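You operate a simulated robot arm through the tools that you are given. There is no shell and no other tool. Be economical: measure what you need, move in short steps, check, and stop when the job is done.

You are at the controls of a simulated robot arm. One attempt, no reset.

Task
Take the blue folder that says "65" from the top of the right back desk and leave it on the orange sheet. Put one of the green signs from the top of the right back desk on the top of the left back desk. Put the M6 clear bag from the top of the right back desk on the steel plate there and the M10 clear bag on top of the small black tub. Turn the units dial of the black box to 3 ohm. Take the black wedge and put it on the top of the grey table. Take the desk job card on the top of the left front desk and put it away on the top of the right front desk. Put the carton of cage clips on the top of the right front desk away on the middle shelf of the grey shelf unit. The order is free. Set down upright: desk job card, carton of cage clips.

The check looks at the end state, three seconds after you hand in, the way a careful person would. Anything else that was tipped, shoved, dropped, spilled or broken makes it a failure. Flat cloth is picked up by pressing the open fingertips on it (5 to 10 N) and closing them slowly along it; thin cloth reads only 2 to 8 mm in the jaws.

Robot
A 6-joint arm with a four-finger gripper on a trunk, on a base that drives. Base frame: it is fixed to the floor where the robot stands at the start and does not move with it; the origin is under the middle of the robot, x ahead of it, y to its left, z up; the surface under the hand at the start is at about z = 0.73. Units: m, degrees, N and s.
With the tool pointing down near the work surface it reaches from about 0.56 to 0.88 m from the robot's upright axis, wherever it stands. Its first joint turns from -166.0 to 166.0 degrees. Places, roughly: black wedge (7x10x4 cm) [1.7, -1.3, 0.7]; blue folder [0.75, 0, 0.75]; carton of cage clips [1.25, 0.5, 0.75]; clear bag [0.75, -0.75, 0.75]; desk job card [1.75, -1.25, 0.75]; green sign [0.5, -0.25, 0.75]; middle shelf of the grey shelf unit [-0.8, -5.3, 0.8]; orange sheet (16x20x1 cm) [0.8, -2.4, 0.7]; small black tub (8x8x8 cm) [0.9, -0.3, 0.8]; steel plate [0.75, -0.25, 0.75]; top of the grey table [0.4, -5.2, 0.8]; top of the left back desk [0.7, -1.7, 0.7]; top of the right front desk [1.5, -0.1, 0.7]; units dial of the black box [0.5, -0.7, 0.8]. Payload 3.43 kg.
Tool frame: the origin (TCP) lies between the finger pads and is the grasp point; the fingertips stand 0.03 m ahead of it; z points along the fingers, y is the line along which they close. The gripper opens to 0.12 m. The gripper's body begins 0.085 m behind the TCP.
Orientation is that of the tool frame in the base frame, as [roll, pitch, yaw] about the fixed x, y, z axes, in that order (R = Rz(yaw) Ry(pitch) Rx(roll)). With the fingers straight down and closing along the base's y, the tool's x points along the base's -x, its y along +y and its z along -z.

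Tools
- The arm moves only by the tool drive_tool. Its argument "series" is a list that holds one entry, the list of rows, each a list of 7 numbers: the shift along the tool's x, y, z in units of 30 mm (1.0 is 30 mm), then the turn, a rotation vector about the tool's x, y, z in units of 4 degrees (1.0 is 4 degrees), then the gripper command, from -1 (shut) to 1 (fully open), values between in proportion. In form: [[[tx, ty, tz, wx, wy, wz, gripper], ...]]. A call has 1 to 8 rows; each row shifts and turns the commanded pose from where the row before left it, along the tool's axes as they then stand. A call with a number of a shift or a turn outside -1 to 1 is refused whole. Each row takes 0.2 s and may step no farther than 0.05 m and 8.6 degrees from the row before; otherwise, or with a gripper value out of range, the whole call is refused. Where a pose cannot be reached the arm comes as near as it can. A force on the tool above 40 N (or 10 N above the force at the start of the call, whichever is more), or a blocked arm, ends the call early, and 0.2 s more pass. The fingers move at their own pace and stop on an object; they squeeze with about 34 N. The grip force told is the motor's: it shows also when the fingers shut on nothing. Time passes only in rows, and 0.2 s behind the last, so rows that do not move let the fingers close. The reply holds the time, the measured pose of the TCP, the force on the tool along the base axes, the opening and the grip force, in the units named above and with some noise, with the torque about the TCP (base axes, N m) and any sound that the robot's microphone picked up.
- Cameras (640 x 400 px; columns grow to the right, rows downward): "scene" is now at [0.0328, 0.1424, 1.5637]; the picture's right is [-0.74, -0.68, 0.00], its down [-0.51, 0.55, -0.66] and it looks along [0.45, -0.49, -0.75] (base axes); focal length 283 px, centre (320, 200). "wrist" rides on the gripper at [0.071, -0.017, -0.121] in the tool frame; the picture's right is [0.23, 0.97, 0.00], its down [-0.81, 0.19, -0.55] and it looks along [-0.54, 0.13, 0.83] (tool axes); focal length 275 px, centre (320, 200). There is no depth. A picture from a camera that has moved, and an enlarged one, comes with that camera's place and axes in the base frame and with its lens.
- grab_frame(camera): a new picture of that camera. The clock stands still meanwhile.
- raise_lower(by): slides the trunk up (or, below 0, down) by that many m; the arm and the scene camera ride with it, the base frame stays. It gives what a move gives, with no picture.
- base_move(legs): drives the robot by 1 to 6 legs, each [ahead, left, turn to the left] in m, m and degrees, along the robot's own axes; the way and the turn of a leg run together, so that a leg with both is an arc; at most 1.5 m and 180 degrees a leg. The arm and the cameras ride along, it lands a little off, and it stops where it bumps. It gives what a move gives.
- aim_head(pan, tilt): turns the head with the scene camera to pan (to the left, within 120 degrees either way) and tilt (down, from -29 to 69), counted from straight ahead of the robot. It gives what a move gives.
- enlarge(camera, box): a new picture of the part [left, top, right, bottom] of that camera's present view, enlarged. The clock stands still meanwhile.
- sign_off(): hands the job in; it is judged then, once.

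Work in short steps. Places have to be worked out from the pictures, the camera data and where the tool is seen: move nearer, look again, correct. Check each grasp and each placing, and mend what went wrong. You have 217 turns and 202 pictures in all, those below and enlarged ones among them. Open the gripper and draw the arm clear of the work before you hand the job in, unless the task says otherwise; then end with one line.

The tools are called after ">>>" as name(argument=value, ...) on one line, values as JSON. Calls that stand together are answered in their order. drive_tool: Moves the arm, as the interface text tells. Its arguments: {"type":"object","properties":{"series":{"type":"array"}},"required":["series"]} The other tools are called the same way: raise_lower (by) slides the trunk up or down; base_move (legs) drives the base; aim_head (pan, tilt) turns the head that bears the scene camera; grab_frame (camera) takes a picture; enlarge (camera, box) takes an enlarged picture of a part of a camera's view; sign_off () hands the job in.

At the start:

```text
time_s: 0.0
ee_pos: [0.4721, -0.2767, 1.0662]
orientation: [180.0, 0.0, 179.8]
wrist_force: [-0.6, -0.3, -0.2]
ft_torque: [0.0, 0.0, -0.03]
finger_gap: 0.1202
grasp_force: 0.0
trunk travel left (down, up): [-0.15, 0.39]
robot x, y, heading: [-0.0008, 0.002, -0.1]
head pan, tilt: [-47.4, 48.6]
```

scene: 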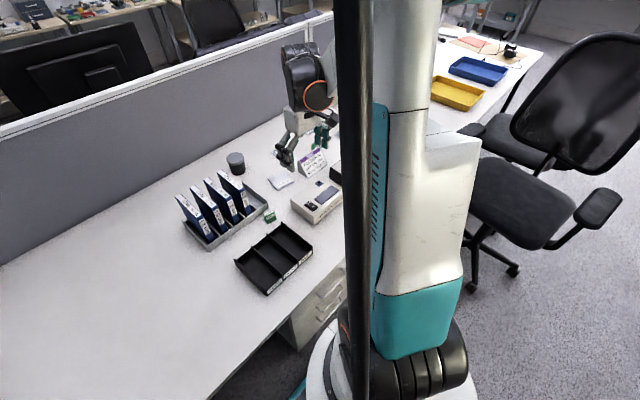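
wrist: 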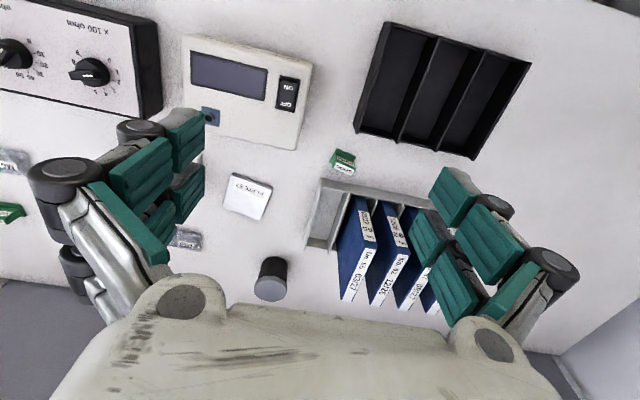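

The wrist view shows the desk with the folders, tray, meter and dial box. I'll enlarge it to read the labels and look around with the head.

>>> enlarge(camera="wrist", box=[300, 130, 480, 320])

>>> enlarge(camera="wrist", box=[0, 0, 320, 200])

>>> enlarge(camera="scene", box=[160, 100, 360, 300])

```text
2.11 times, centred on (390, 225) of wrist
camera zoom: at [0.4002, -0.2933, 1.1869], right [-0.23, 0.97, 0.0], down [0.81, 0.19, 0.55], along [0.54, 0.13, -0.83], focal length 580 px, centre (173, 147)
```

zoom: 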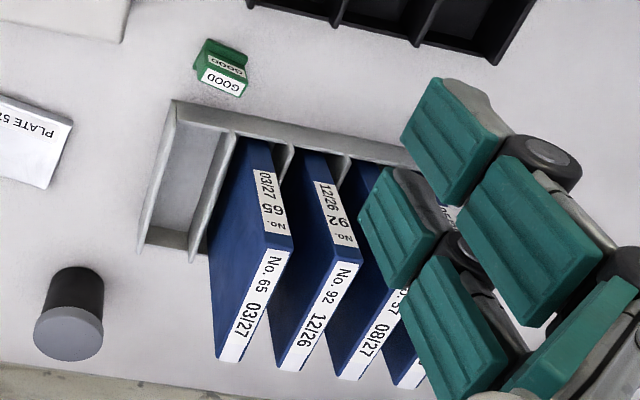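

```text
2.00 times, centred on (160, 100) of wrist
camera zoom: at [0.4002, -0.2933, 1.1869], right [-0.23, 0.97, 0.0], down [0.81, 0.19, 0.55], along [0.54, 0.13, -0.83], focal length 551 px, centre (640, 400)
```

zoom: 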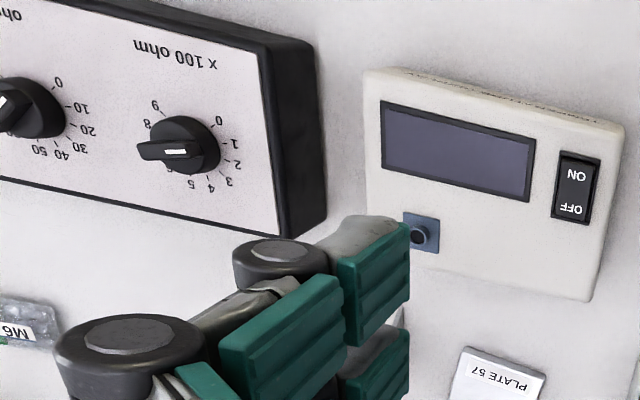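

```text
2.00 times, centred on (260, 200) of scene
camera zoom: at [0.0328, 0.1424, 1.5637], right [-0.74, -0.68, 0.0], down [-0.51, 0.55, -0.66], along [0.45, -0.49, -0.75], focal length 567 px, centre (440, 200)
```

zoom: 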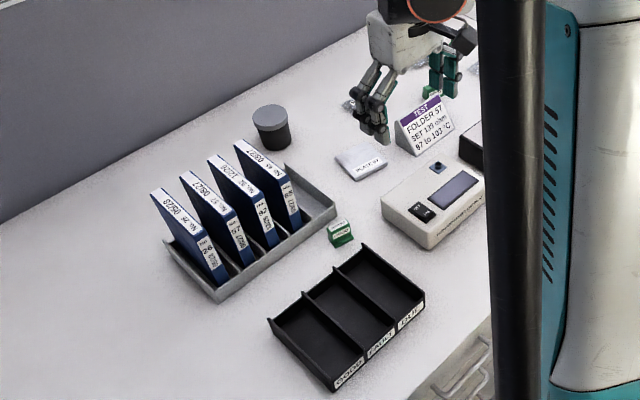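

I can read folder 65 (nearest the empty slot), a GOOD sign and the 100-ohm dial. Now I look around the room with the head.

>>> aim_head(pan=-85, tilt=15)

>>> grab_frame(camera="scene")

>>> aim_head(pan=-10, tilt=15)

>>> grab_frame(camera="scene")

>>> aim_head(pan=60, tilt=25)

>>> grab_frame(camera="scene")

>>> aim_head(pan=-119, tilt=25)

>>> grab_frame(camera="scene")

```text
time_s: 1.0
ee_pos: [0.4711, -0.2768, 1.0657]
orientation: [179.9, 0.1, 179.9]
wrist_force: [0.2, 0.4, 1.1]
ft_torque: [-0.02, 0.0, 0.0]
finger_gap: 0.12
grasp_force: 0.1
trunk travel left (down, up): [-0.15, 0.39]
robot x, y, heading: [0.0033, 0.0011, -0.1]
head pan, tilt: [-85.0, 15.0]
```

```text
196 pictures are left
camera scene: at [-0.012, 0.107, 1.6154], right [-1.0, -0.09, 0.0], down [-0.02, 0.26, -0.97], along [0.08, -0.96, -0.26], focal length 283 px, centre (320, 200)
```

scene: 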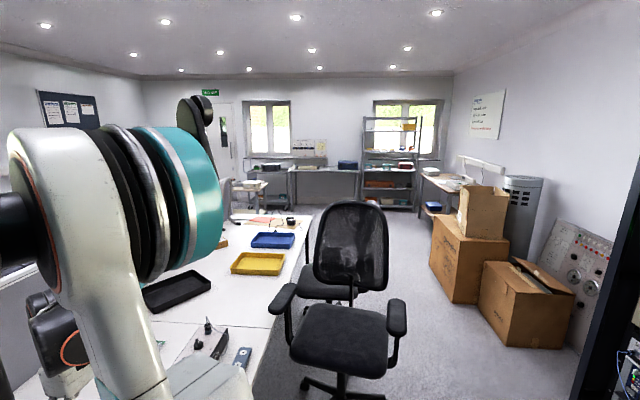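

```text
time_s: 2.5
ee_pos: [0.4735, -0.2765, 1.0661]
orientation: [180.0, 0.1, 180.0]
wrist_force: [0.1, 0.1, -0.1]
ft_torque: [-0.01, -0.02, -0.01]
finger_gap: 0.1201
grasp_force: 0.1
trunk travel left (down, up): [-0.15, 0.39]
robot x, y, heading: [-0.003, 0.0006, -0.2]
head pan, tilt: [-10.0, 15.0]
```

```text
195 pictures are left
camera scene: at [0.0718, 0.1838, 1.6155], right [-0.17, -0.98, 0.0], down [-0.26, 0.05, -0.97], along [0.95, -0.17, -0.26], focal length 283 px, centre (320, 200)
```

scene: 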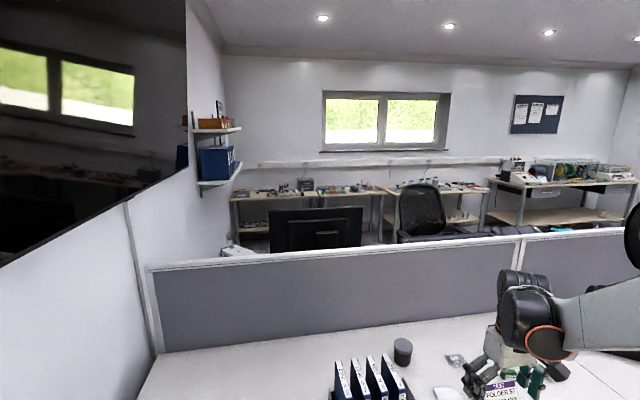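

```text
time_s: 3.9
ee_pos: [0.4732, -0.2764, 1.0665]
orientation: [-179.9, 0.0, 179.9]
wrist_force: [0.3, 0.4, -0.1]
ft_torque: [-0.03, -0.03, -0.03]
finger_gap: 0.12
grasp_force: 0.0
trunk travel left (down, up): [-0.15, 0.39]
robot x, y, heading: [0.0004, -0.0032, -0.1]
head pan, tilt: [60.0, 25.0]
```

```text
194 pictures are left
camera scene: at [0.0259, 0.2798, 1.5993], right [0.87, -0.5, 0.0], down [-0.21, -0.37, -0.91], along [0.45, 0.78, -0.42], focal length 283 px, centre (320, 200)
```

scene: 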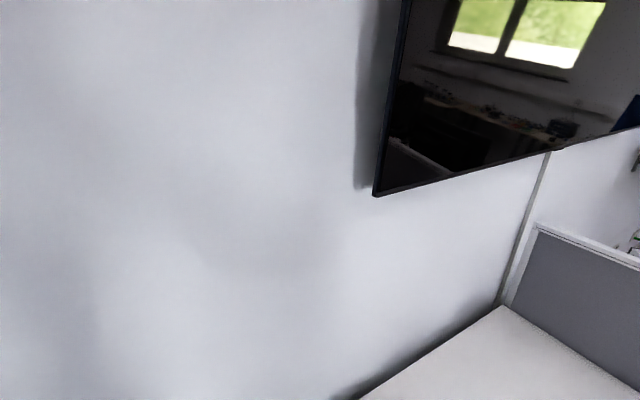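

```text
time_s: 6.6
ee_pos: [0.4724, -0.2763, 1.0661]
orientation: [-180.0, 0.0, 180.0]
wrist_force: [-0.3, 0.4, -0.4]
ft_torque: [-0.01, 0.01, 0.04]
finger_gap: 0.1201
grasp_force: 0.1
trunk travel left (down, up): [-0.15, 0.39]
robot x, y, heading: [-0.0002, 0.0018, 0.1]
head pan, tilt: [-119.0, 25.0]
```

```text
193 pictures are left
camera scene: at [-0.0648, 0.1194, 1.5993], right [-0.87, 0.48, 0.0], down [0.2, 0.37, -0.91], along [-0.44, -0.79, -0.42], focal length 283 px, centre (320, 200)
```

scene: 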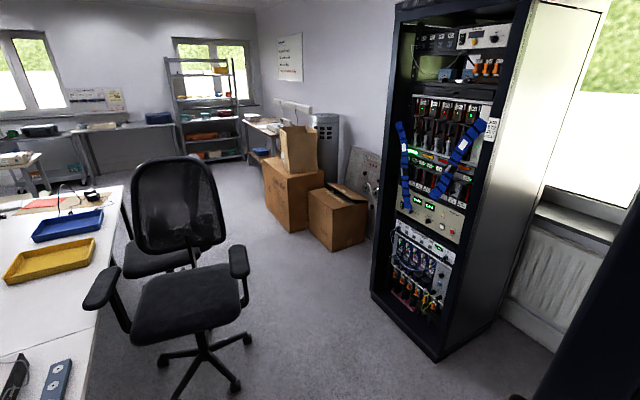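

The layout is clear: chairs stand at about (0,-1.1) and (0.1,-1.8), with the aisle behind them. I raise the trunk a bit for a better view, then look right and down at the chair clearance and the bags.

>>> aim_head(pan=-75, tilt=50)

>>> grab_frame(camera="scene")

>>> aim_head(pan=-105, tilt=55)

>>> grab_frame(camera="scene")

```text
time_s: 7.7
ee_pos: [0.4714, -0.2774, 1.067]
orientation: [-180.0, 0.0, 180.0]
wrist_force: [0.0, 0.3, 0.1]
ft_torque: [-0.02, -0.01, -0.02]
finger_gap: 0.12
grasp_force: 0.0
trunk travel left (down, up): [-0.15, 0.39]
robot x, y, heading: [0.0007, -0.0016, -0.2]
head pan, tilt: [-75.0, 50.0]
```

```text
192 pictures are left
camera scene: at [-0.0003, 0.1256, 1.5618], right [-0.97, -0.26, 0.0], down [-0.2, 0.74, -0.64], along [0.17, -0.62, -0.77], focal length 283 px, centre (320, 200)
```

scene: 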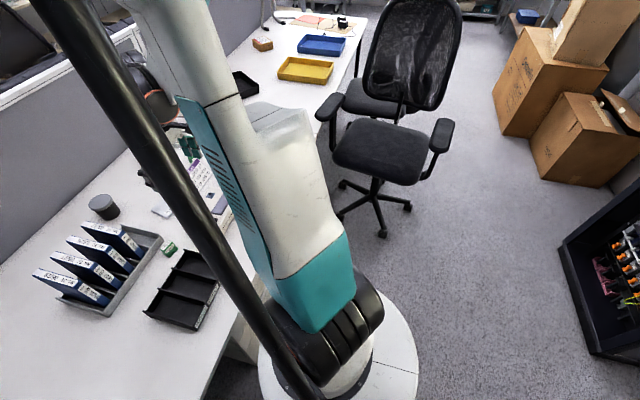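

```text
time_s: 8.7
ee_pos: [0.4728, -0.2744, 1.0661]
orientation: [180.0, -0.1, 180.0]
wrist_force: [-0.3, -0.1, 0.2]
ft_torque: [-0.01, 0.04, -0.02]
finger_gap: 0.12
grasp_force: 0.0
trunk travel left (down, up): [-0.15, 0.39]
robot x, y, heading: [-0.0013, -0.0007, 0.1]
head pan, tilt: [-105.0, 55.0]
```

```text
191 pictures are left
camera scene: at [-0.0388, 0.1304, 1.5553], right [-0.97, 0.26, 0.0], down [0.21, 0.79, -0.57], along [-0.15, -0.55, -0.82], focal length 283 px, centre (320, 200)
```

scene: 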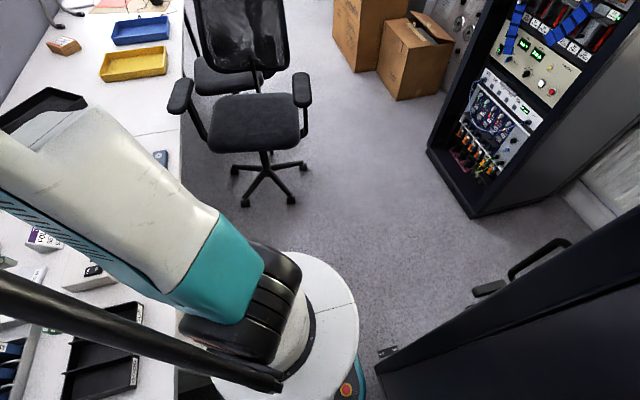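

Chair seat front is at about y=-0.97, so I can slide the base 0.4 m right along the desk. The arm at z=1.07 clears everything on it.

>>> base_move(legs=[[0, -0.4, 0]])

>>> grab_frame(camera="wrist")

```text
time_s: 11.1
ee_pos: [0.4729, -0.6726, 1.0656]
orientation: [180.0, 0.0, 180.0]
wrist_force: [0.0, -0.1, 0.0]
ft_torque: [0.0, -0.01, 0.02]
finger_gap: 0.1199
grasp_force: 0.0
trunk travel left (down, up): [-0.15, 0.39]
robot x, y, heading: [-0.0008, -0.3969, -0.2]
head pan, tilt: [-105.0, 55.0]
```

```text
190 pictures are left
camera wrist: at [0.4003, -0.6901, 1.1868], right [-0.23, 0.97, 0.0], down [0.81, 0.19, 0.55], along [0.54, 0.13, -0.83], focal length 275 px, centre (320, 200)
```

wrist: 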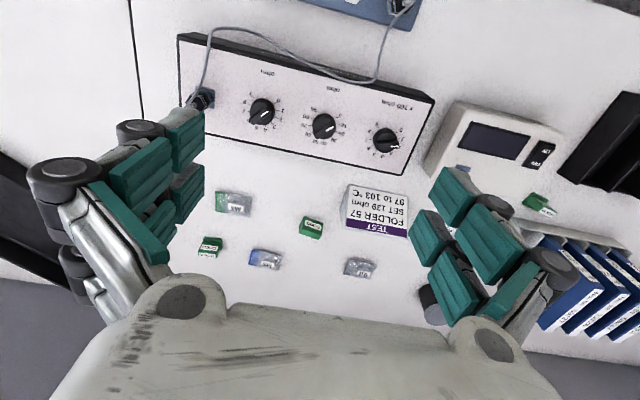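

>>> enlarge(camera="wrist", box=[180, 170, 440, 300])

>>> enlarge(camera="wrist", box=[170, 20, 440, 180])

```text
2.46 times, centred on (310, 235) of wrist
camera zoom: at [0.4003, -0.6901, 1.1868], right [-0.23, 0.97, 0.0], down [0.81, 0.19, 0.55], along [0.54, 0.13, -0.83], focal length 678 px, centre (345, 114)
```

zoom: 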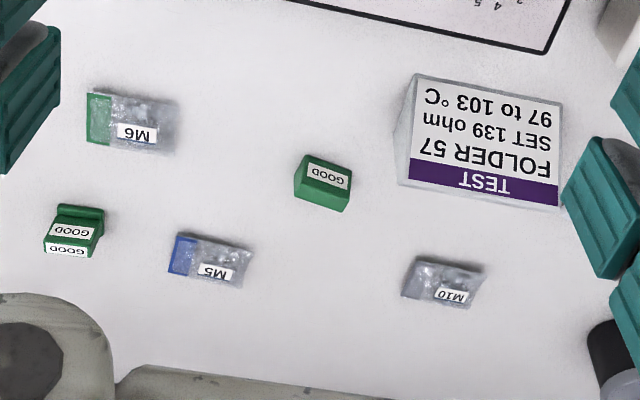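

```text
2.37 times, centred on (305, 100) of wrist
camera zoom: at [0.4003, -0.6901, 1.1868], right [-0.23, 0.97, 0.0], down [0.81, 0.19, 0.55], along [0.54, 0.13, -0.83], focal length 652 px, centre (356, 437)
```

zoom: 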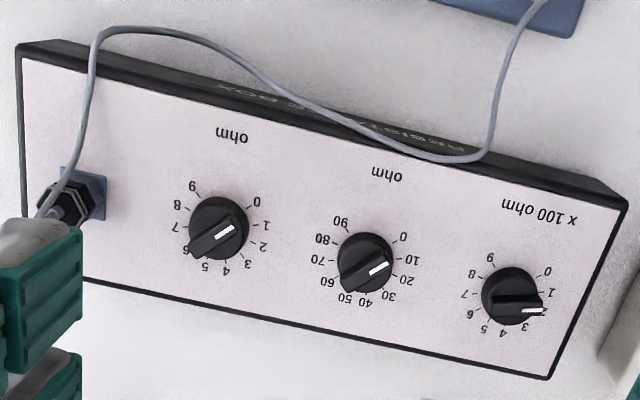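

I can see the M6, M5 and M10 bags, three green GOOD signs and the dial box. I estimate M6 at about (0.738,-0.783), M10 at (0.858,-0.485), the mid sign at (0.757,-0.621) and the units dial at (0.52,-0.74). I move over M6 first.

>>> drive_tool(series=[[[-1, -0.46, 0.5, 0, 0, 0, 1], [-1, -0.46, 0.5, 0, 0, 0, 1], [-1, -0.46, 0.5, 0, 0, 0, 1], [-1, -0.46, 0.5, 0, 0, 0, 1], [-1, -0.46, 0.5, 0, 0, 0, 1], [-1, -0.46, 0.5, 0, 0, 0, 1], [-1, -0.46, 0.5, 0, 0, 0, 1], [-1, -0.46, 0.5, 0, 0, 0, 1]]])

>>> grab_frame(camera="wrist")

```text
time_s: 12.9
ee_pos: [0.7137, -0.7844, 0.9471]
orientation: [-179.9, 0.0, 179.9]
wrist_force: [0.4, 0.4, 0.0]
ft_torque: [0.0, 0.0, 0.02]
finger_gap: 0.1199
grasp_force: 0.0
trunk travel left (down, up): [-0.15, 0.39]
robot x, y, heading: [0.0005, -0.3954, -0.2]
head pan, tilt: [-105.0, 55.0]
```

```text
187 pictures are left
camera wrist: at [0.6406, -0.8013, 1.067], right [-0.23, 0.97, 0.0], down [0.81, 0.19, 0.55], along [0.54, 0.13, -0.83], focal length 275 px, centre (320, 200)
```

wrist: 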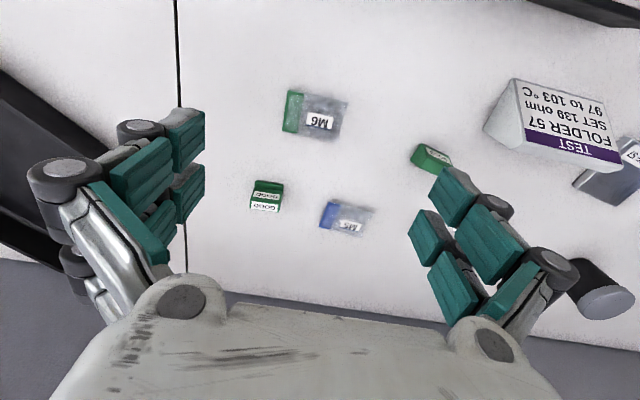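

M6 lies along Y, 7×4.6 cm, centred at (0.739,-0.783). I descend straight onto it.

>>> drive_tool(series=[[[-0.17, 0, 1, 0, 0, 0, 1], [-0.17, 0, 1, 0, 0, 0, 1], [-0.17, 0, 1, 0, 0, 0, 1], [-0.17, 0, 1, 0, 0, 0, 1], [-0.17, 0, 1, 0, 0, 0, 1]]])

>>> grab_frame(camera="wrist")

```text
time_s: 14.1
ee_pos: [0.7383, -0.785, 0.7951]
orientation: [-180.0, 0.0, 180.0]
wrist_force: [-0.4, 0.8, 0.1]
ft_torque: [0.02, -0.02, 0.0]
finger_gap: 0.1197
grasp_force: 0.1
trunk travel left (down, up): [-0.15, 0.39]
robot x, y, heading: [0.0025, -0.3982, 0.3]
head pan, tilt: [-105.0, 55.0]
```

```text
186 pictures are left
camera wrist: at [0.6659, -0.8014, 0.9163], right [-0.23, 0.97, 0.0], down [0.81, 0.19, 0.55], along [0.54, 0.13, -0.83], focal length 275 px, centre (320, 200)
```

wrist: 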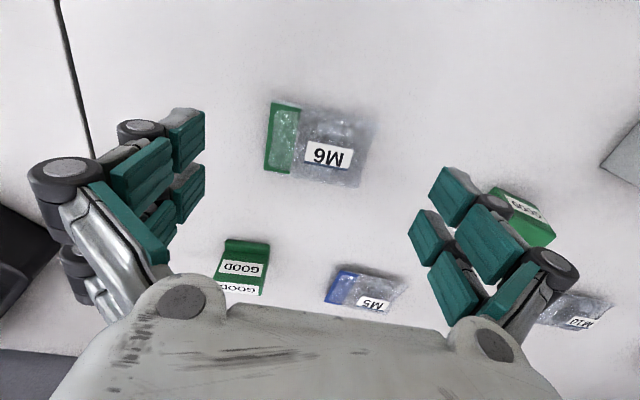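

M6 sits between the fingers. I lower 31 mm and close.

>>> drive_tool(series=[[[0, 0, 0.5, 0, 0, 0, 1], [0, 0, 0.5, 0, 0, 0, 1], [0, 0, 0.03, 0, 0, 0, 1], [0, 0, 0, 0, 0, 0, -1], [0, 0, 0, 0, 0, 0, -1], [0, 0, 0, 0, 0, 0, -1]]])

>>> grab_frame(camera="wrist")

```text
time_s: 15.5
ee_pos: [0.7375, -0.7838, 0.7653]
orientation: [179.9, 0.0, 179.9]
wrist_force: [0.5, -0.1, 1.1]
ft_torque: [0.06, 0.02, 0.0]
finger_gap: 0.0673
grasp_force: 33.7
trunk travel left (down, up): [-0.15, 0.39]
robot x, y, heading: [-0.0036, -0.3959, -0.3]
head pan, tilt: [-105.0, 55.0]
```

```text
185 pictures are left
camera wrist: at [0.6657, -0.8006, 0.8861], right [-0.23, 0.97, 0.0], down [0.81, 0.19, 0.55], along [0.54, 0.13, -0.83], focal length 275 px, centre (320, 200)
```

wrist: 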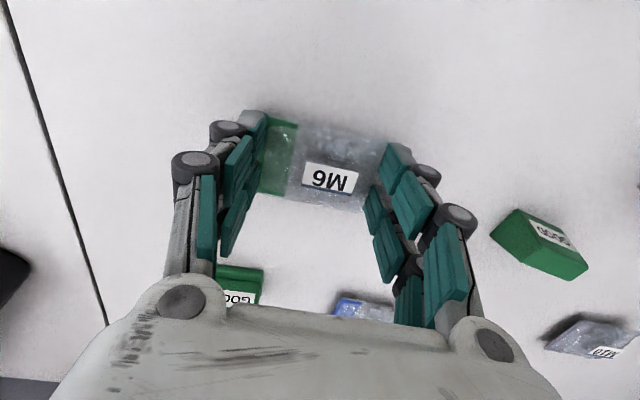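

Gripped at 67 mm. I lift and carry it toward the plate.

>>> drive_tool(series=[[[0, 0, -1, 0, 0, 0, -1], [0, 0, -1, 0, 0, 0, -1], [0, 0, -1, 0, 0, 0, -1], [0, 0.5, -1, 0, 0, 0, -1], [0, 1, -0.5, 0, 0, 0, -1], [0, 1, 0, 0, 0, 0, -1], [0, 1, 0, 0, 0, 0, -1], [0, 1, 0, 0, 0, 0, -1]]])

>>> drive_tool(series=[[[0, 1, 0, 0, 0, 0, -1], [0, 1, 0, 0, 0, 0, -1], [0, 1, 0, 0, 0, 0, -1], [0, 1, 0, 0, 0, 0, -1], [0, 1, 0, 0, 0, 0, -1], [0, 1, 0, 0, 0, 0, -1], [0, 1, 0, 0, 0, 0, -1], [0, 1, 0, 0, 0, 0, -1]]])

>>> grab_frame(camera="wrist")

```text
time_s: 17.3
ee_pos: [0.7385, -0.6492, 0.9002]
orientation: [-179.9, -0.1, 180.0]
wrist_force: [1.0, 0.2, -0.6]
ft_torque: [-0.01, -0.02, -0.04]
finger_gap: 0.0675
grasp_force: 34.0
trunk travel left (down, up): [-0.15, 0.39]
robot x, y, heading: [-0.0036, -0.397, 0.2]
head pan, tilt: [-105.0, 55.0]
```

```text
time_s: 19.1
ee_pos: [0.7378, -0.4076, 0.9001]
orientation: [-179.9, 0.0, -180.0]
wrist_force: [0.5, 0.3, -0.2]
ft_torque: [0.04, 0.0, 0.0]
finger_gap: 0.0671
grasp_force: 34.2
trunk travel left (down, up): [-0.15, 0.39]
robot x, y, heading: [0.0008, -0.3962, 0.0]
head pan, tilt: [-105.0, 55.0]
```

```text
184 pictures are left
camera wrist: at [0.6652, -0.4247, 1.0216], right [-0.23, 0.97, 0.0], down [0.81, 0.19, 0.55], along [0.54, 0.13, -0.83], focal length 275 px, centre (320, 200)
```

wrist: 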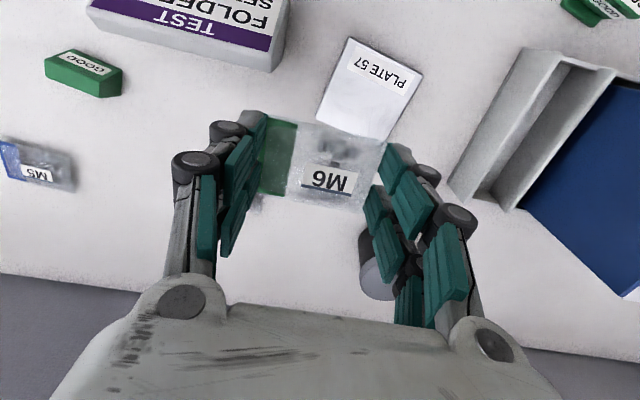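

The plate centre computes to (0.717,-0.363), about 8 cm square and rotated by roughly -8°. I align over it and lower.

>>> drive_tool(series=[[[0.35, 0.75, 0, 0, 0, 1, -1], [0.35, 0.75, 0, 0, 0, 1, -1], [0, 0, 1, 0, 0, 0, -1], [0, 0, 1, 0, 0, 0, -1], [0, 0, 1, 0, 0, 0, -1], [0, 0, 0.7, 0, 0, 0, -1]]])

>>> grab_frame(camera="wrist")

```text
time_s: 20.5
ee_pos: [0.7184, -0.3644, 0.7883]
orientation: [-180.0, -0.1, 171.9]
wrist_force: [0.3, -0.9, -0.3]
ft_torque: [0.0, 0.02, 0.03]
finger_gap: 0.0671
grasp_force: 34.1
trunk travel left (down, up): [-0.15, 0.39]
robot x, y, heading: [-0.0017, -0.3967, 0.1]
head pan, tilt: [-105.0, 55.0]
```

```text
183 pictures are left
camera wrist: at [0.6453, -0.3704, 0.9096], right [-0.09, 1.0, 0.0], down [0.83, 0.08, 0.55], along [0.55, 0.05, -0.83], focal length 275 px, centre (320, 200)
```

wrist: 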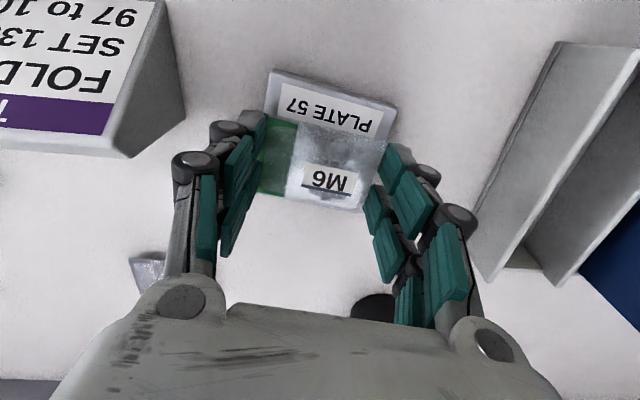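

Alignment looks right. I lower gently in small steps until contact.

>>> drive_tool(series=[[[0, 0, 0.2, 0, 0, 0, -1], [0, 0, 0.2, 0, 0, 0, -1], [0, 0, 0.1, 0, 0, 0, -1], [0, 0, 0, 0, 0, 0, -1]]])

```text
time_s: 21.5
ee_pos: [0.7181, -0.3637, 0.7751]
orientation: [-179.9, 0.1, 172.0]
wrist_force: [3.4, -1.5, 17.7]
ft_torque: [-0.03, -0.14, 0.0]
finger_gap: 0.0673
grasp_force: 33.5
trunk travel left (down, up): [-0.15, 0.39]
robot x, y, heading: [0.0012, -0.3973, -0.3]
head pan, tilt: [-105.0, 55.0]
```

Contact at 17 N: it's on the plate. I back off slightly, open partly and rise.

>>> drive_tool(series=[[[0, 0, -0.08, 0, 0, 0, -1], [0, 0, 0, 0, 0, 0, 0.6], [0, 0, 0, 0, 0, 0, 0.6], [0, 0, -1, 0, 0, 0, 0.6], [0, 0, -1, 0, 0, 0, 0.6], [0, 0, -1, 0, 0, 0, 1], [0, 0, -1, 0, 0, 0, 1]]])

>>> grab_frame(camera="wrist")

```text
time_s: 23.1
ee_pos: [0.719, -0.362, 0.8979]
orientation: [180.0, 0.0, 172.0]
wrist_force: [1.3, -0.3, -0.2]
ft_torque: [0.04, 0.01, -0.03]
finger_gap: 0.1203
grasp_force: 0.1
trunk travel left (down, up): [-0.15, 0.39]
robot x, y, heading: [-0.003, -0.3965, 0.0]
head pan, tilt: [-105.0, 55.0]
```

```text
182 pictures are left
camera wrist: at [0.6446, -0.3692, 1.0178], right [-0.09, 1.0, 0.0], down [0.83, 0.08, 0.55], along [0.55, 0.05, -0.83], focal length 275 px, centre (320, 200)
```

wrist: 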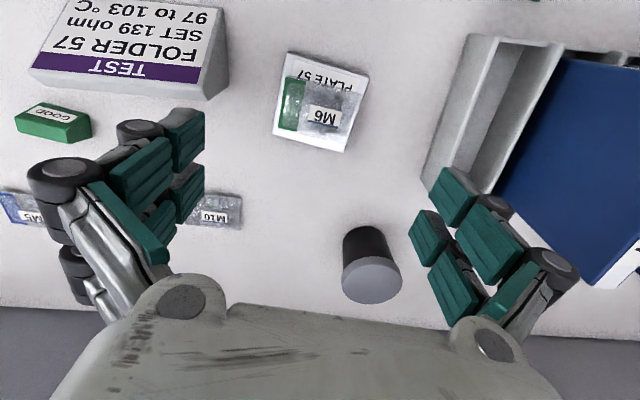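

M6 rests on the plate. The tub lid is at (0.90,-0.283), z≈0.80. Now I move over M10 at about (0.857,-0.483).

>>> drive_tool(series=[[[0, 0, 0, 0, 0, -1, 1], [0, 0, 0, 0, 0, -1, 1], [-1, -0.88, 0, 0, 0, 0, 1], [-1, -0.88, 0, 0, 0, 0, 1], [-1, -0.88, 0, 0, 0, 0, 1], [-1, -0.88, 0.3, 0, 0, 0, 1], [-0.6, -0.53, 0.5, 0, 0, 0, 1]]])

>>> grab_frame(camera="wrist")

```text
time_s: 24.7
ee_pos: [0.8569, -0.4862, 0.872]
orientation: [-179.9, 0.0, -179.9]
wrist_force: [-0.2, 0.7, 0.8]
ft_torque: [0.0, 0.02, 0.02]
finger_gap: 0.1199
grasp_force: 0.0
trunk travel left (down, up): [-0.15, 0.39]
robot x, y, heading: [-0.0011, -0.3966, -0.1]
head pan, tilt: [-105.0, 55.0]
```

```text
181 pictures are left
camera wrist: at [0.7856, -0.5027, 0.9929], right [-0.23, 0.97, 0.0], down [0.81, 0.19, 0.55], along [0.54, 0.13, -0.83], focal length 275 px, centre (320, 200)
```

wrist: 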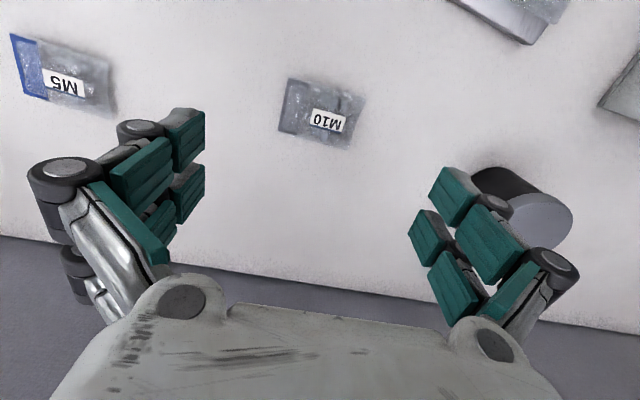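

M10 is aligned with Y and centred. I descend and grasp.

>>> drive_tool(series=[[[0, 0, 1, 0, 0, 0, 1], [0, 0, 1, 0, 0, 0, 1], [0, 0, 1, 0, 0, 0, 1], [0, 0, 0.55, 0, 0, 0, 1], [0, 0, 0, 0, 0, 0, -1], [0, 0, 0, 0, 0, 0, -1], [0, 0, 0, 0, 0, 0, -1]]])

>>> drive_tool(series=[[[0, 0, -1, 0, 0, 0, -1], [0, 0, -1, 0, 0, 0, -1], [0, 0, -1, 0, 0, 0, -1], [0, 0, -1, 0, 0, 0, -1], [0, 0, -1, 0, 0, 0, -1], [-0.4, 1, 0, 0, 0, 0, -1], [-0.4, 1, 0, 0, 0, 0, -1]]])

>>> grab_frame(camera="wrist")

```text
time_s: 26.3
ee_pos: [0.8569, -0.484, 0.767]
orientation: [179.9, -0.1, 180.0]
wrist_force: [-0.4, 0.1, 3.9]
ft_torque: [-0.12, -0.01, -0.03]
finger_gap: 0.0672
grasp_force: 34.4
trunk travel left (down, up): [-0.15, 0.39]
robot x, y, heading: [-0.0003, -0.3964, 0.0]
head pan, tilt: [-105.0, 55.0]
```

```text
time_s: 27.9
ee_pos: [0.8818, -0.4236, 0.9168]
orientation: [-180.0, 0.0, -179.9]
wrist_force: [-0.2, -0.1, -0.3]
ft_torque: [0.01, -0.01, 0.02]
finger_gap: 0.0673
grasp_force: 33.8
trunk travel left (down, up): [-0.15, 0.39]
robot x, y, heading: [0.0002, -0.3993, 0.1]
head pan, tilt: [-105.0, 55.0]
```

```text
180 pictures are left
camera wrist: at [0.8095, -0.441, 1.0373], right [-0.23, 0.97, 0.0], down [0.81, 0.19, 0.55], along [0.54, 0.13, -0.83], focal length 275 px, centre (320, 200)
```

wrist: 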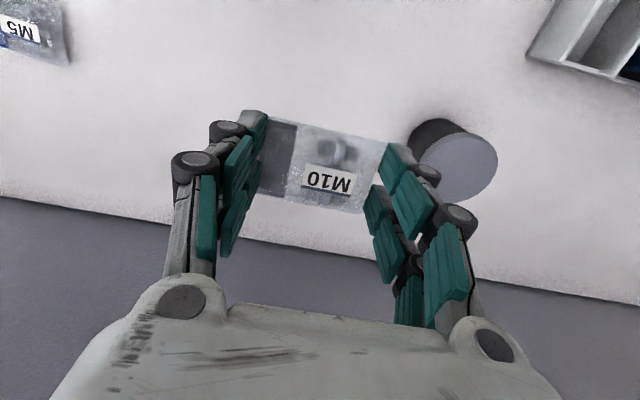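

The lid centre again reads (0.897,-0.284). I move over it.

>>> drive_tool(series=[[[-0.1, 0.93, 0, 0, 0, 0, -1], [-0.1, 0.93, 0, 0, 0, 0, -1], [-0.1, 0.93, 0, 0, 0, 0, -1], [-0.1, 0.93, 0, 0, 0, 0, -1], [-0.1, 0.93, 0, 0, 0, 0, -1], [0, 0, 1, 0, 0, 0, -1], [0, 0, 0.5, 0, 0, 0, -1]]])

>>> grab_frame(camera="wrist")

```text
time_s: 29.5
ee_pos: [0.897, -0.2853, 0.8709]
orientation: [179.9, -0.1, 179.9]
wrist_force: [0.8, -0.4, -1.3]
ft_torque: [0.01, -0.01, 0.03]
finger_gap: 0.0673
grasp_force: 33.7
trunk travel left (down, up): [-0.15, 0.39]
robot x, y, heading: [-0.004, -0.396, 0.1]
head pan, tilt: [-105.0, 55.0]
```

```text
179 pictures are left
camera wrist: at [0.8239, -0.3017, 0.9914], right [-0.23, 0.97, 0.0], down [0.81, 0.19, 0.55], along [0.54, 0.13, -0.83], focal length 275 px, centre (320, 200)
```

wrist: 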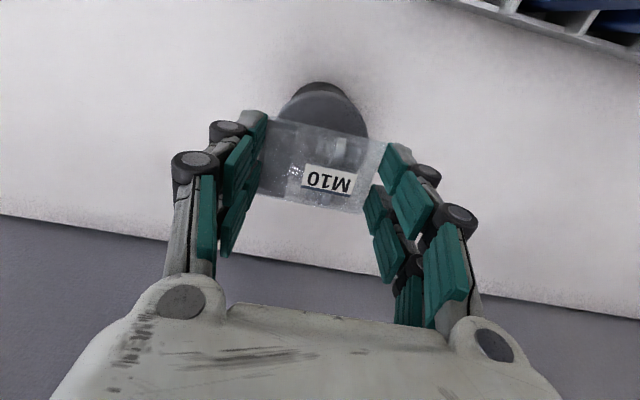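

Aligned over the tub. I lower gently until contact.

>>> drive_tool(series=[[[0, 0, 0.6, 0, 0, 0, -1], [0, 0, 0.3, 0, 0, 0, -1], [0, 0, 0.15, 0, 0, 0, -1], [0, 0, 0, 0, 0, 0, -1]]])

>>> grab_frame(camera="wrist")

```text
time_s: 30.5
ee_pos: [0.8949, -0.2849, 0.8406]
orientation: [-180.0, 0.1, -180.0]
wrist_force: [3.7, 0.1, 18.7]
ft_torque: [-0.01, -0.18, 0.01]
finger_gap: 0.0673
grasp_force: 33.8
trunk travel left (down, up): [-0.15, 0.39]
robot x, y, heading: [0.003, -0.4019, 0.0]
head pan, tilt: [-105.0, 55.0]
```

```text
178 pictures are left
camera wrist: at [0.8228, -0.3022, 0.9619], right [-0.23, 0.97, 0.0], down [0.81, 0.19, 0.55], along [0.54, 0.13, -0.83], focal length 275 px, centre (320, 200)
```

wrist: 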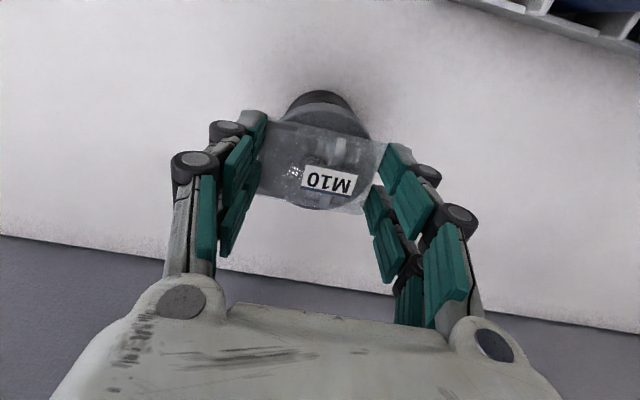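

Contact at 19 N. I release and rise.

>>> drive_tool(series=[[[0, 0, -0.08, 0, 0, 0, -1], [0, 0, 0, 0, 0, 0, 0.4], [0, 0, 0, 0, 0, 0, 0.4], [0, 0, -1, 0, 0, 0, 0.4], [0, 0, -1, 0, 0, 0, 0.4], [0, 0, -1, 0, 0, 0, 1]]])

>>> grab_frame(camera="wrist")

```text
time_s: 31.9
ee_pos: [0.8955, -0.284, 0.9315]
orientation: [-179.9, 0.0, 179.9]
wrist_force: [-0.6, -0.4, 0.2]
ft_torque: [-0.02, 0.05, 0.01]
finger_gap: 0.1197
grasp_force: 0.2
trunk travel left (down, up): [-0.15, 0.39]
robot x, y, heading: [-0.0035, -0.3964, 0.1]
head pan, tilt: [-105.0, 55.0]
```

```text
177 pictures are left
camera wrist: at [0.8232, -0.3009, 1.0528], right [-0.23, 0.97, 0.0], down [0.81, 0.19, 0.55], along [0.54, 0.13, -0.83], focal length 275 px, centre (320, 200)
```

wrist: 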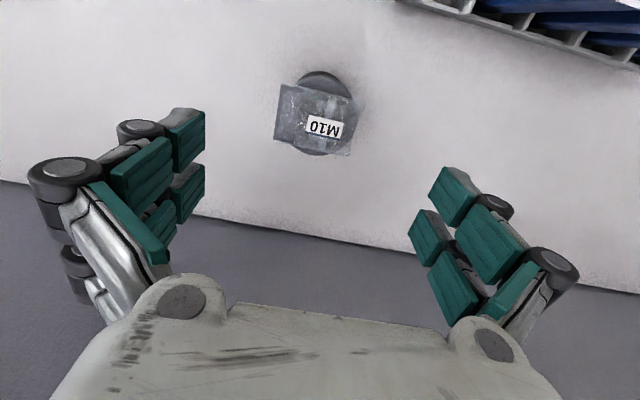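

M10 is on the tub. Next is the dial; I move the tool over it.

>>> drive_tool(series=[[[0.775, -0.95, -0.05, 0, 0, 0, 1], [0.775, -0.95, -0.05, 0, 0, 0, 1], [0.775, -0.95, -0.05, 0, 0, 0, 1], [0.775, -0.95, -0.05, 0, 0, 0, 1], [0.775, -0.95, -0.05, 0, 0, 0, 1], [0.775, -0.95, -0.05, 0, 0, 0, 1], [0.775, -0.95, -0.05, 0, 0, 0, 1], [0.775, -0.95, -0.05, 0, 0, 0, 1]]])

>>> drive_tool(series=[[[0.775, -0.95, -0.05, 0, 0, 0, 1], [0.775, -0.95, -0.05, 0, 0, 0, 1], [0.775, -0.95, -0.05, 0, 0, 0, 1], [0.775, -0.95, -0.05, 0, 0, 0, 1], [0.775, -0.95, -0.05, 0, 0, 0, 1], [0.775, -0.95, -0.05, 0, 0, 0, 1], [0.775, -0.95, -0.05, 0, 0, 0, 1], [0.775, -0.95, -0.05, 0, 0, 0, 1]]])

>>> enlarge(camera="wrist", box=[200, 40, 440, 190])

```text
time_s: 33.7
ee_pos: [0.71, -0.5117, 0.9438]
orientation: [-180.0, 0.1, -179.9]
wrist_force: [-0.8, 0.3, 0.0]
ft_torque: [-0.01, 0.01, 0.0]
finger_gap: 0.12
grasp_force: 0.0
trunk travel left (down, up): [-0.15, 0.39]
robot x, y, heading: [0.0031, -0.3949, 0.2]
head pan, tilt: [-105.0, 55.0]
```

```text
time_s: 35.5
ee_pos: [0.5247, -0.741, 0.9556]
orientation: [179.9, 0.0, 180.0]
wrist_force: [0.0, 0.5, 0.2]
ft_torque: [-0.01, -0.01, 0.0]
finger_gap: 0.12
grasp_force: 0.1
trunk travel left (down, up): [-0.15, 0.39]
robot x, y, heading: [-0.0047, -0.3985, -0.1]
head pan, tilt: [-105.0, 55.0]
```

```text
2.67 times, centred on (320, 115) of wrist
camera zoom: at [0.4515, -0.7583, 1.0764], right [-0.23, 0.97, 0.0], down [0.81, 0.19, 0.55], along [0.54, 0.13, -0.83], focal length 734 px, centre (320, 427)
```

zoom: 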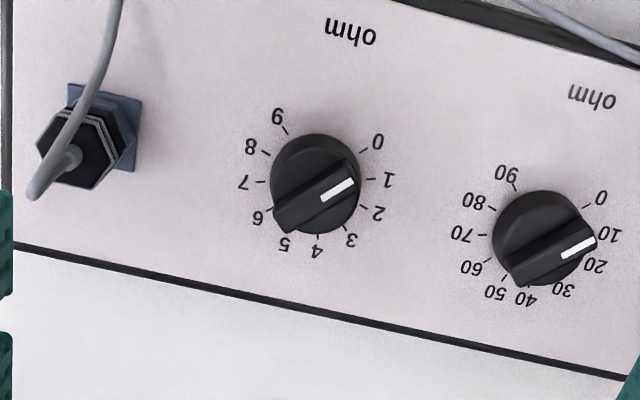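

The ticks are 30° apart. The units pointer sits at 0 (135° from +X toward +Y) and 3 is at 45°, so I turn it 90° clockwise seen from above. The dial centre is (0.525,-0.742). I yaw the gripper by -45° so it closes across the bar.

>>> drive_tool(series=[[[0, 0, 0, 0, 0, 1, -0.33], [0, 0, 0, 0, 0, 1, -0.33], [0, 0, 0, 0, 0, 1, -0.33], [0, 0, 0, 0, 0, 1, -0.33], [0, 0, 0, 0, 0, 1, -0.33], [0, 0, 0, 0, 0, 1, -0.33], [0, 0, 0, 0, 0, 1, -0.33], [0, 0, 0, 0, 0, 1, -0.33]]])

>>> drive_tool(series=[[[0, 0, 0, 0, 0, 1, -0.33], [0, 0, 0, 0, 0, 1, -0.33], [0, 0, 0, 0, 0, 1, -0.33], [0, 0, 0.8, 0, 0, 0.25, -0.33], [0, 0, 0.8, 0, 0, 0, -0.33]]])

>>> grab_frame(camera="wrist")

```text
time_s: 37.3
ee_pos: [0.5243, -0.741, 0.9569]
orientation: [-180.0, 0.0, 148.0]
wrist_force: [-0.5, 0.7, 0.1]
ft_torque: [-0.01, 0.01, -0.01]
finger_gap: 0.04
grasp_force: 0.1
trunk travel left (down, up): [-0.15, 0.39]
robot x, y, heading: [0.0011, -0.3954, -0.2]
head pan, tilt: [-105.0, 55.0]
```

```text
time_s: 38.5
ee_pos: [0.5249, -0.7413, 0.9076]
orientation: [-180.0, 0.0, 135.0]
wrist_force: [0.5, 0.0, 0.0]
ft_torque: [0.05, -0.02, -0.03]
finger_gap: 0.0403
grasp_force: 0.0
trunk travel left (down, up): [-0.15, 0.39]
robot x, y, heading: [-0.0037, -0.3989, 0.1]
head pan, tilt: [-105.0, 55.0]
```

```text
175 pictures are left
camera wrist: at [0.4619, -0.7027, 1.0277], right [0.53, 0.85, 0.0], down [0.71, -0.44, 0.55], along [0.47, -0.29, -0.83], focal length 275 px, centre (320, 200)
```

wrist: 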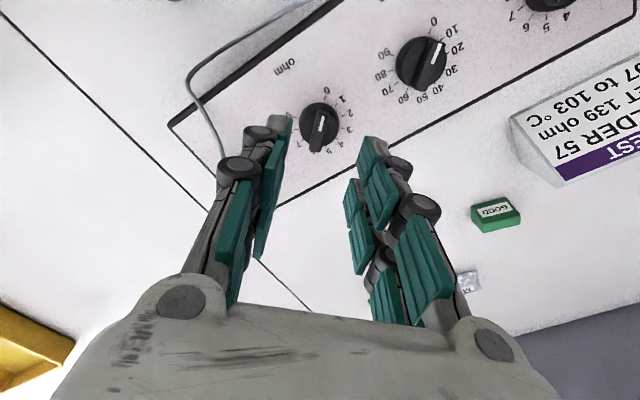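

The bar is aligned with the fingers. I descend in steps toward the bar, watching the force.

>>> drive_tool(series=[[[0, 0, 0.8, 0, 0, 0, -0.33], [0, 0, 0.8, 0, 0, 0, -0.33], [0, 0, 0.5, 0, 0, 0, -0.33]]])

>>> grab_frame(camera="wrist")

```text
time_s: 39.3
ee_pos: [0.5243, -0.7407, 0.8439]
orientation: [180.0, 0.0, 135.0]
wrist_force: [0.0, 0.2, -0.1]
ft_torque: [0.01, 0.0, -0.02]
finger_gap: 0.0402
grasp_force: 0.1
trunk travel left (down, up): [-0.15, 0.39]
robot x, y, heading: [-0.0022, -0.3994, -0.3]
head pan, tilt: [-105.0, 55.0]
```

```text
174 pictures are left
camera wrist: at [0.4615, -0.7023, 0.9653], right [0.53, 0.85, 0.0], down [0.71, -0.44, 0.55], along [0.47, -0.29, -0.83], focal length 275 px, centre (320, 200)
```

wrist: 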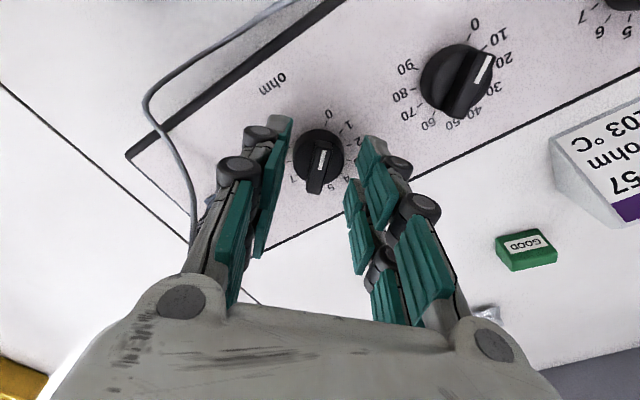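

Bar top is at fingertip level, z≈0.813. I lower 10 mm more and close on it.

>>> drive_tool(series=[[[0, 0, 0.35, 0, 0, 0, -0.33], [0, 0, 0, 0, 0, 0, -1], [0, 0, 0, 0, 0, 0, -1], [0, 0, 0, 0, 0, 0, -1]]])

>>> enlarge(camera="wrist", box=[220, 80, 420, 220])

```text
time_s: 40.3
ee_pos: [0.5246, -0.7408, 0.8344]
orientation: [-180.0, 0.0, 135.0]
wrist_force: [2.0, -6.1, 1.8]
ft_torque: [-0.28, -0.14, -0.08]
finger_gap: 0.0309
grasp_force: 34.2
trunk travel left (down, up): [-0.15, 0.39]
robot x, y, heading: [0.0018, -0.3984, -0.1]
head pan, tilt: [-105.0, 55.0]
```

```text
2.86 times, centred on (320, 150) of wrist
camera zoom: at [0.4615, -0.7027, 0.9551], right [0.53, 0.85, 0.0], down [0.71, -0.44, 0.55], along [0.47, -0.29, -0.83], focal length 786 px, centre (320, 343)
```

zoom: 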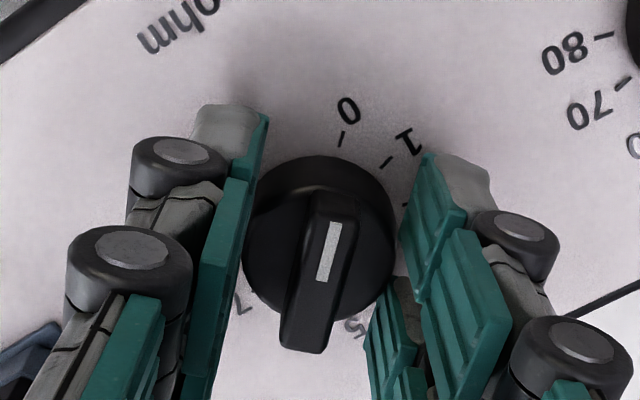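

The fingers closed on the 31 mm skirt. I open, rise a few mm and grip the bar itself for positive turning.

>>> drive_tool(series=[[[0, 0, 0, 0, 0, 0, -0.33], [0, 0, -0.2, 0, 0, 0, -0.33], [0, 0, 0, 0, 0, 0, -1], [0, 0, 0, 0, 0, 0, -1], [0, 0, 0, 0, 0, 0, -1]]])

>>> enlarge(camera="wrist", box=[220, 80, 420, 220])

```text
time_s: 41.5
ee_pos: [0.5235, -0.7392, 0.842]
orientation: [-179.9, 0.0, 135.0]
wrist_force: [-5.5, 1.1, 15.4]
ft_torque: [0.58, 0.64, 0.01]
finger_gap: 0.0096
grasp_force: 33.8
trunk travel left (down, up): [-0.15, 0.39]
robot x, y, heading: [0.0001, -0.3966, -0.1]
head pan, tilt: [-105.0, 55.0]
```

```text
2.86 times, centred on (320, 150) of wrist
camera zoom: at [0.4605, -0.7017, 0.962], right [0.53, 0.85, 0.0], down [0.71, -0.44, 0.55], along [0.47, -0.29, -0.83], focal length 786 px, centre (320, 343)
```

zoom: 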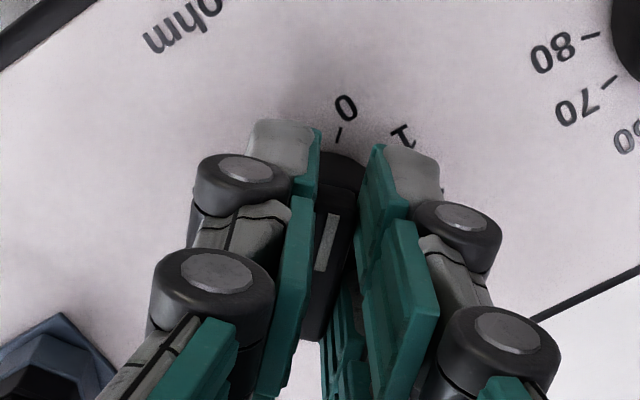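

The bar is held at 9.6 mm. I relieve the downward press slightly and begin turning.

>>> drive_tool(series=[[[0, 0, -0.05, 0, 0, 0, -1], [0, 0, 0, 0, 0, 1, -1], [0, 0, 0, 0, 0, 1, -1], [0, 0, 0, 0, 0, 1, -1], [0, 0, 0, 0, 0, 1, -1], [0, 0, 0, 0, 0, 1, -1], [0, 0, 0, 0, 0, 1, -1], [0, 0, 0, 0, 0, 1, -1]]])

>>> enlarge(camera="wrist", box=[220, 80, 420, 220])

```text
time_s: 43.3
ee_pos: [0.5253, -0.7415, 0.8413]
orientation: [-180.0, 0.1, 106.7]
wrist_force: [-0.2, -0.2, -14.3]
ft_torque: [-0.43, -0.16, -0.02]
finger_gap: 0.0099
grasp_force: 34.1
trunk travel left (down, up): [-0.15, 0.39]
robot x, y, heading: [-0.0013, -0.395, -0.0]
head pan, tilt: [-105.0, 55.0]
```

```text
2.86 times, centred on (320, 150) of wrist
camera zoom: at [0.4874, -0.6779, 0.9622], right [0.86, 0.5, 0.0], down [0.42, -0.72, 0.55], along [0.28, -0.48, -0.83], focal length 786 px, centre (320, 343)
```

zoom: 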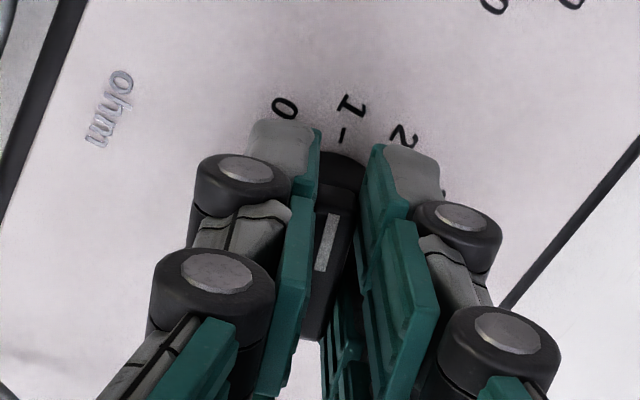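

It turns well and now points at 1. I continue.

>>> drive_tool(series=[[[0, 0, 0.025, 0, 0, 1, -1], [0, 0, 0, 0, 0, 1, -1], [0, 0, 0, 0, 0, 1, -1], [0, 0, 0, 0, 0, 1, -1], [0, 0, 0, 0, 0, 1, -1], [0, 0, 0, 0, 0, 1, -1], [0, 0, 0, 0, 0, 1, -1], [0, 0, 0, 0, 0, 1, -1]]])

>>> drive_tool(series=[[[0, 0, 0, 0, 0, 1, -1], [0, 0, 0, 0, 0, 1, -1], [0, 0, 0, 0, 0, 1, -1], [0, 0, 0, 0, 0, 1, -1], [0, 0, 0, 0, 0, 1, -1], [0, 0, 0, 0, 0, 1, -1], [0, 0, 0, 0, 0, 1, -1], [0, 0, 0, 0, 0, 0.4, -1]]])

>>> enlarge(camera="wrist", box=[220, 80, 420, 220])

```text
time_s: 45.1
ee_pos: [0.5269, -0.7408, 0.8419]
orientation: [179.9, 0.2, 76.4]
wrist_force: [3.5, -1.1, 4.1]
ft_torque: [0.29, -0.25, -0.01]
finger_gap: 0.0097
grasp_force: 33.5
trunk travel left (down, up): [-0.15, 0.39]
robot x, y, heading: [-0.0004, -0.3967, -0.0]
head pan, tilt: [-105.0, 55.0]
stopped in row 8: the force on the tool passed its limit at 41 N (the readings are from after the stop); the commanded pose is now the measured one
```

```text
time_s: 46.9
ee_pos: [0.5277, -0.7416, 0.8413]
orientation: [179.6, -0.1, 47.3]
wrist_force: [4.8, -0.4, 3.8]
ft_torque: [-0.76, 0.54, -0.01]
finger_gap: 0.01
grasp_force: 34.1
trunk travel left (down, up): [-0.15, 0.39]
robot x, y, heading: [-0.0025, -0.3966, 0.1]
head pan, tilt: [-105.0, 55.0]
stopped in row 8: the force on the tool passed its limit at 40 N (the readings are from after the stop); the commanded pose is now the measured one
```

```text
2.86 times, centred on (320, 150) of wrist
camera zoom: at [0.5621, -0.6774, 0.9619], right [0.87, -0.49, 0.01], down [-0.41, -0.72, 0.55], along [-0.27, -0.48, -0.83], focal length 786 px, centre (320, 343)
```

zoom: 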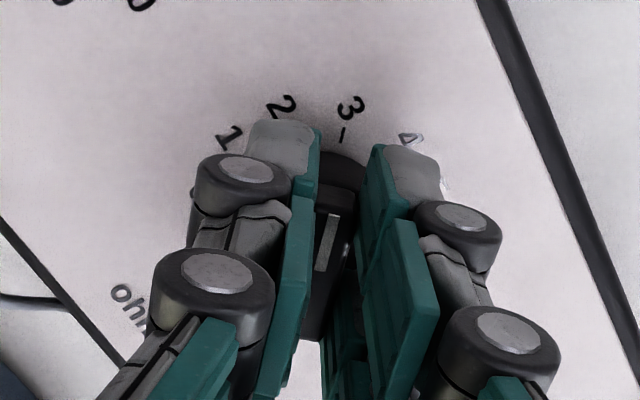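

It now points at 3 at yaw 47°, with the detent in place. I release, rise and check.

>>> drive_tool(series=[[[0, 0, 0, 0, 0, 0.3, -1], [0, 0, 0, 0, 0, 0, -0.33], [0, 0, 0, 0, 0, 0, -0.33], [0, 0, -1, 0, 0, 0, -0.33], [0, 0, -1, 0, 0, 0, -0.33], [0, 0, -1, 0, 0, 0, -0.33]]])

>>> enlarge(camera="wrist", box=[200, 20, 440, 170])

```text
time_s: 48.3
ee_pos: [0.526, -0.7416, 0.9318]
orientation: [179.8, -0.1, 46.2]
wrist_force: [-0.6, -0.7, -0.4]
ft_torque: [0.0, 0.02, -0.01]
finger_gap: 0.0402
grasp_force: 0.0
trunk travel left (down, up): [-0.15, 0.39]
robot x, y, heading: [-0.0007, -0.3989, -0.0]
head pan, tilt: [-105.0, 55.0]
```

```text
2.67 times, centred on (320, 95) of wrist
camera zoom: at [0.5625, -0.6781, 1.0523], right [0.86, -0.51, 0.0], down [-0.43, -0.72, 0.55], along [-0.28, -0.48, -0.83], focal length 734 px, centre (320, 480)
```

zoom: 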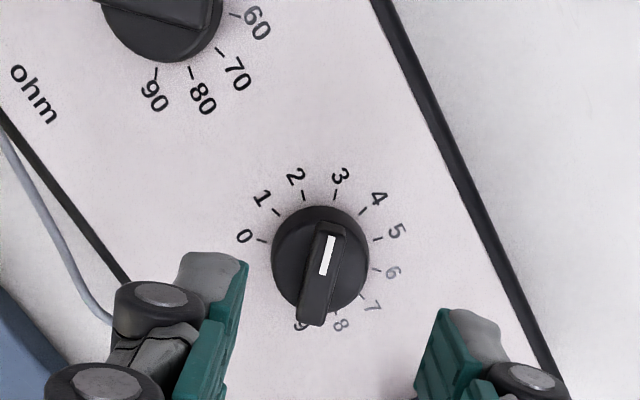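

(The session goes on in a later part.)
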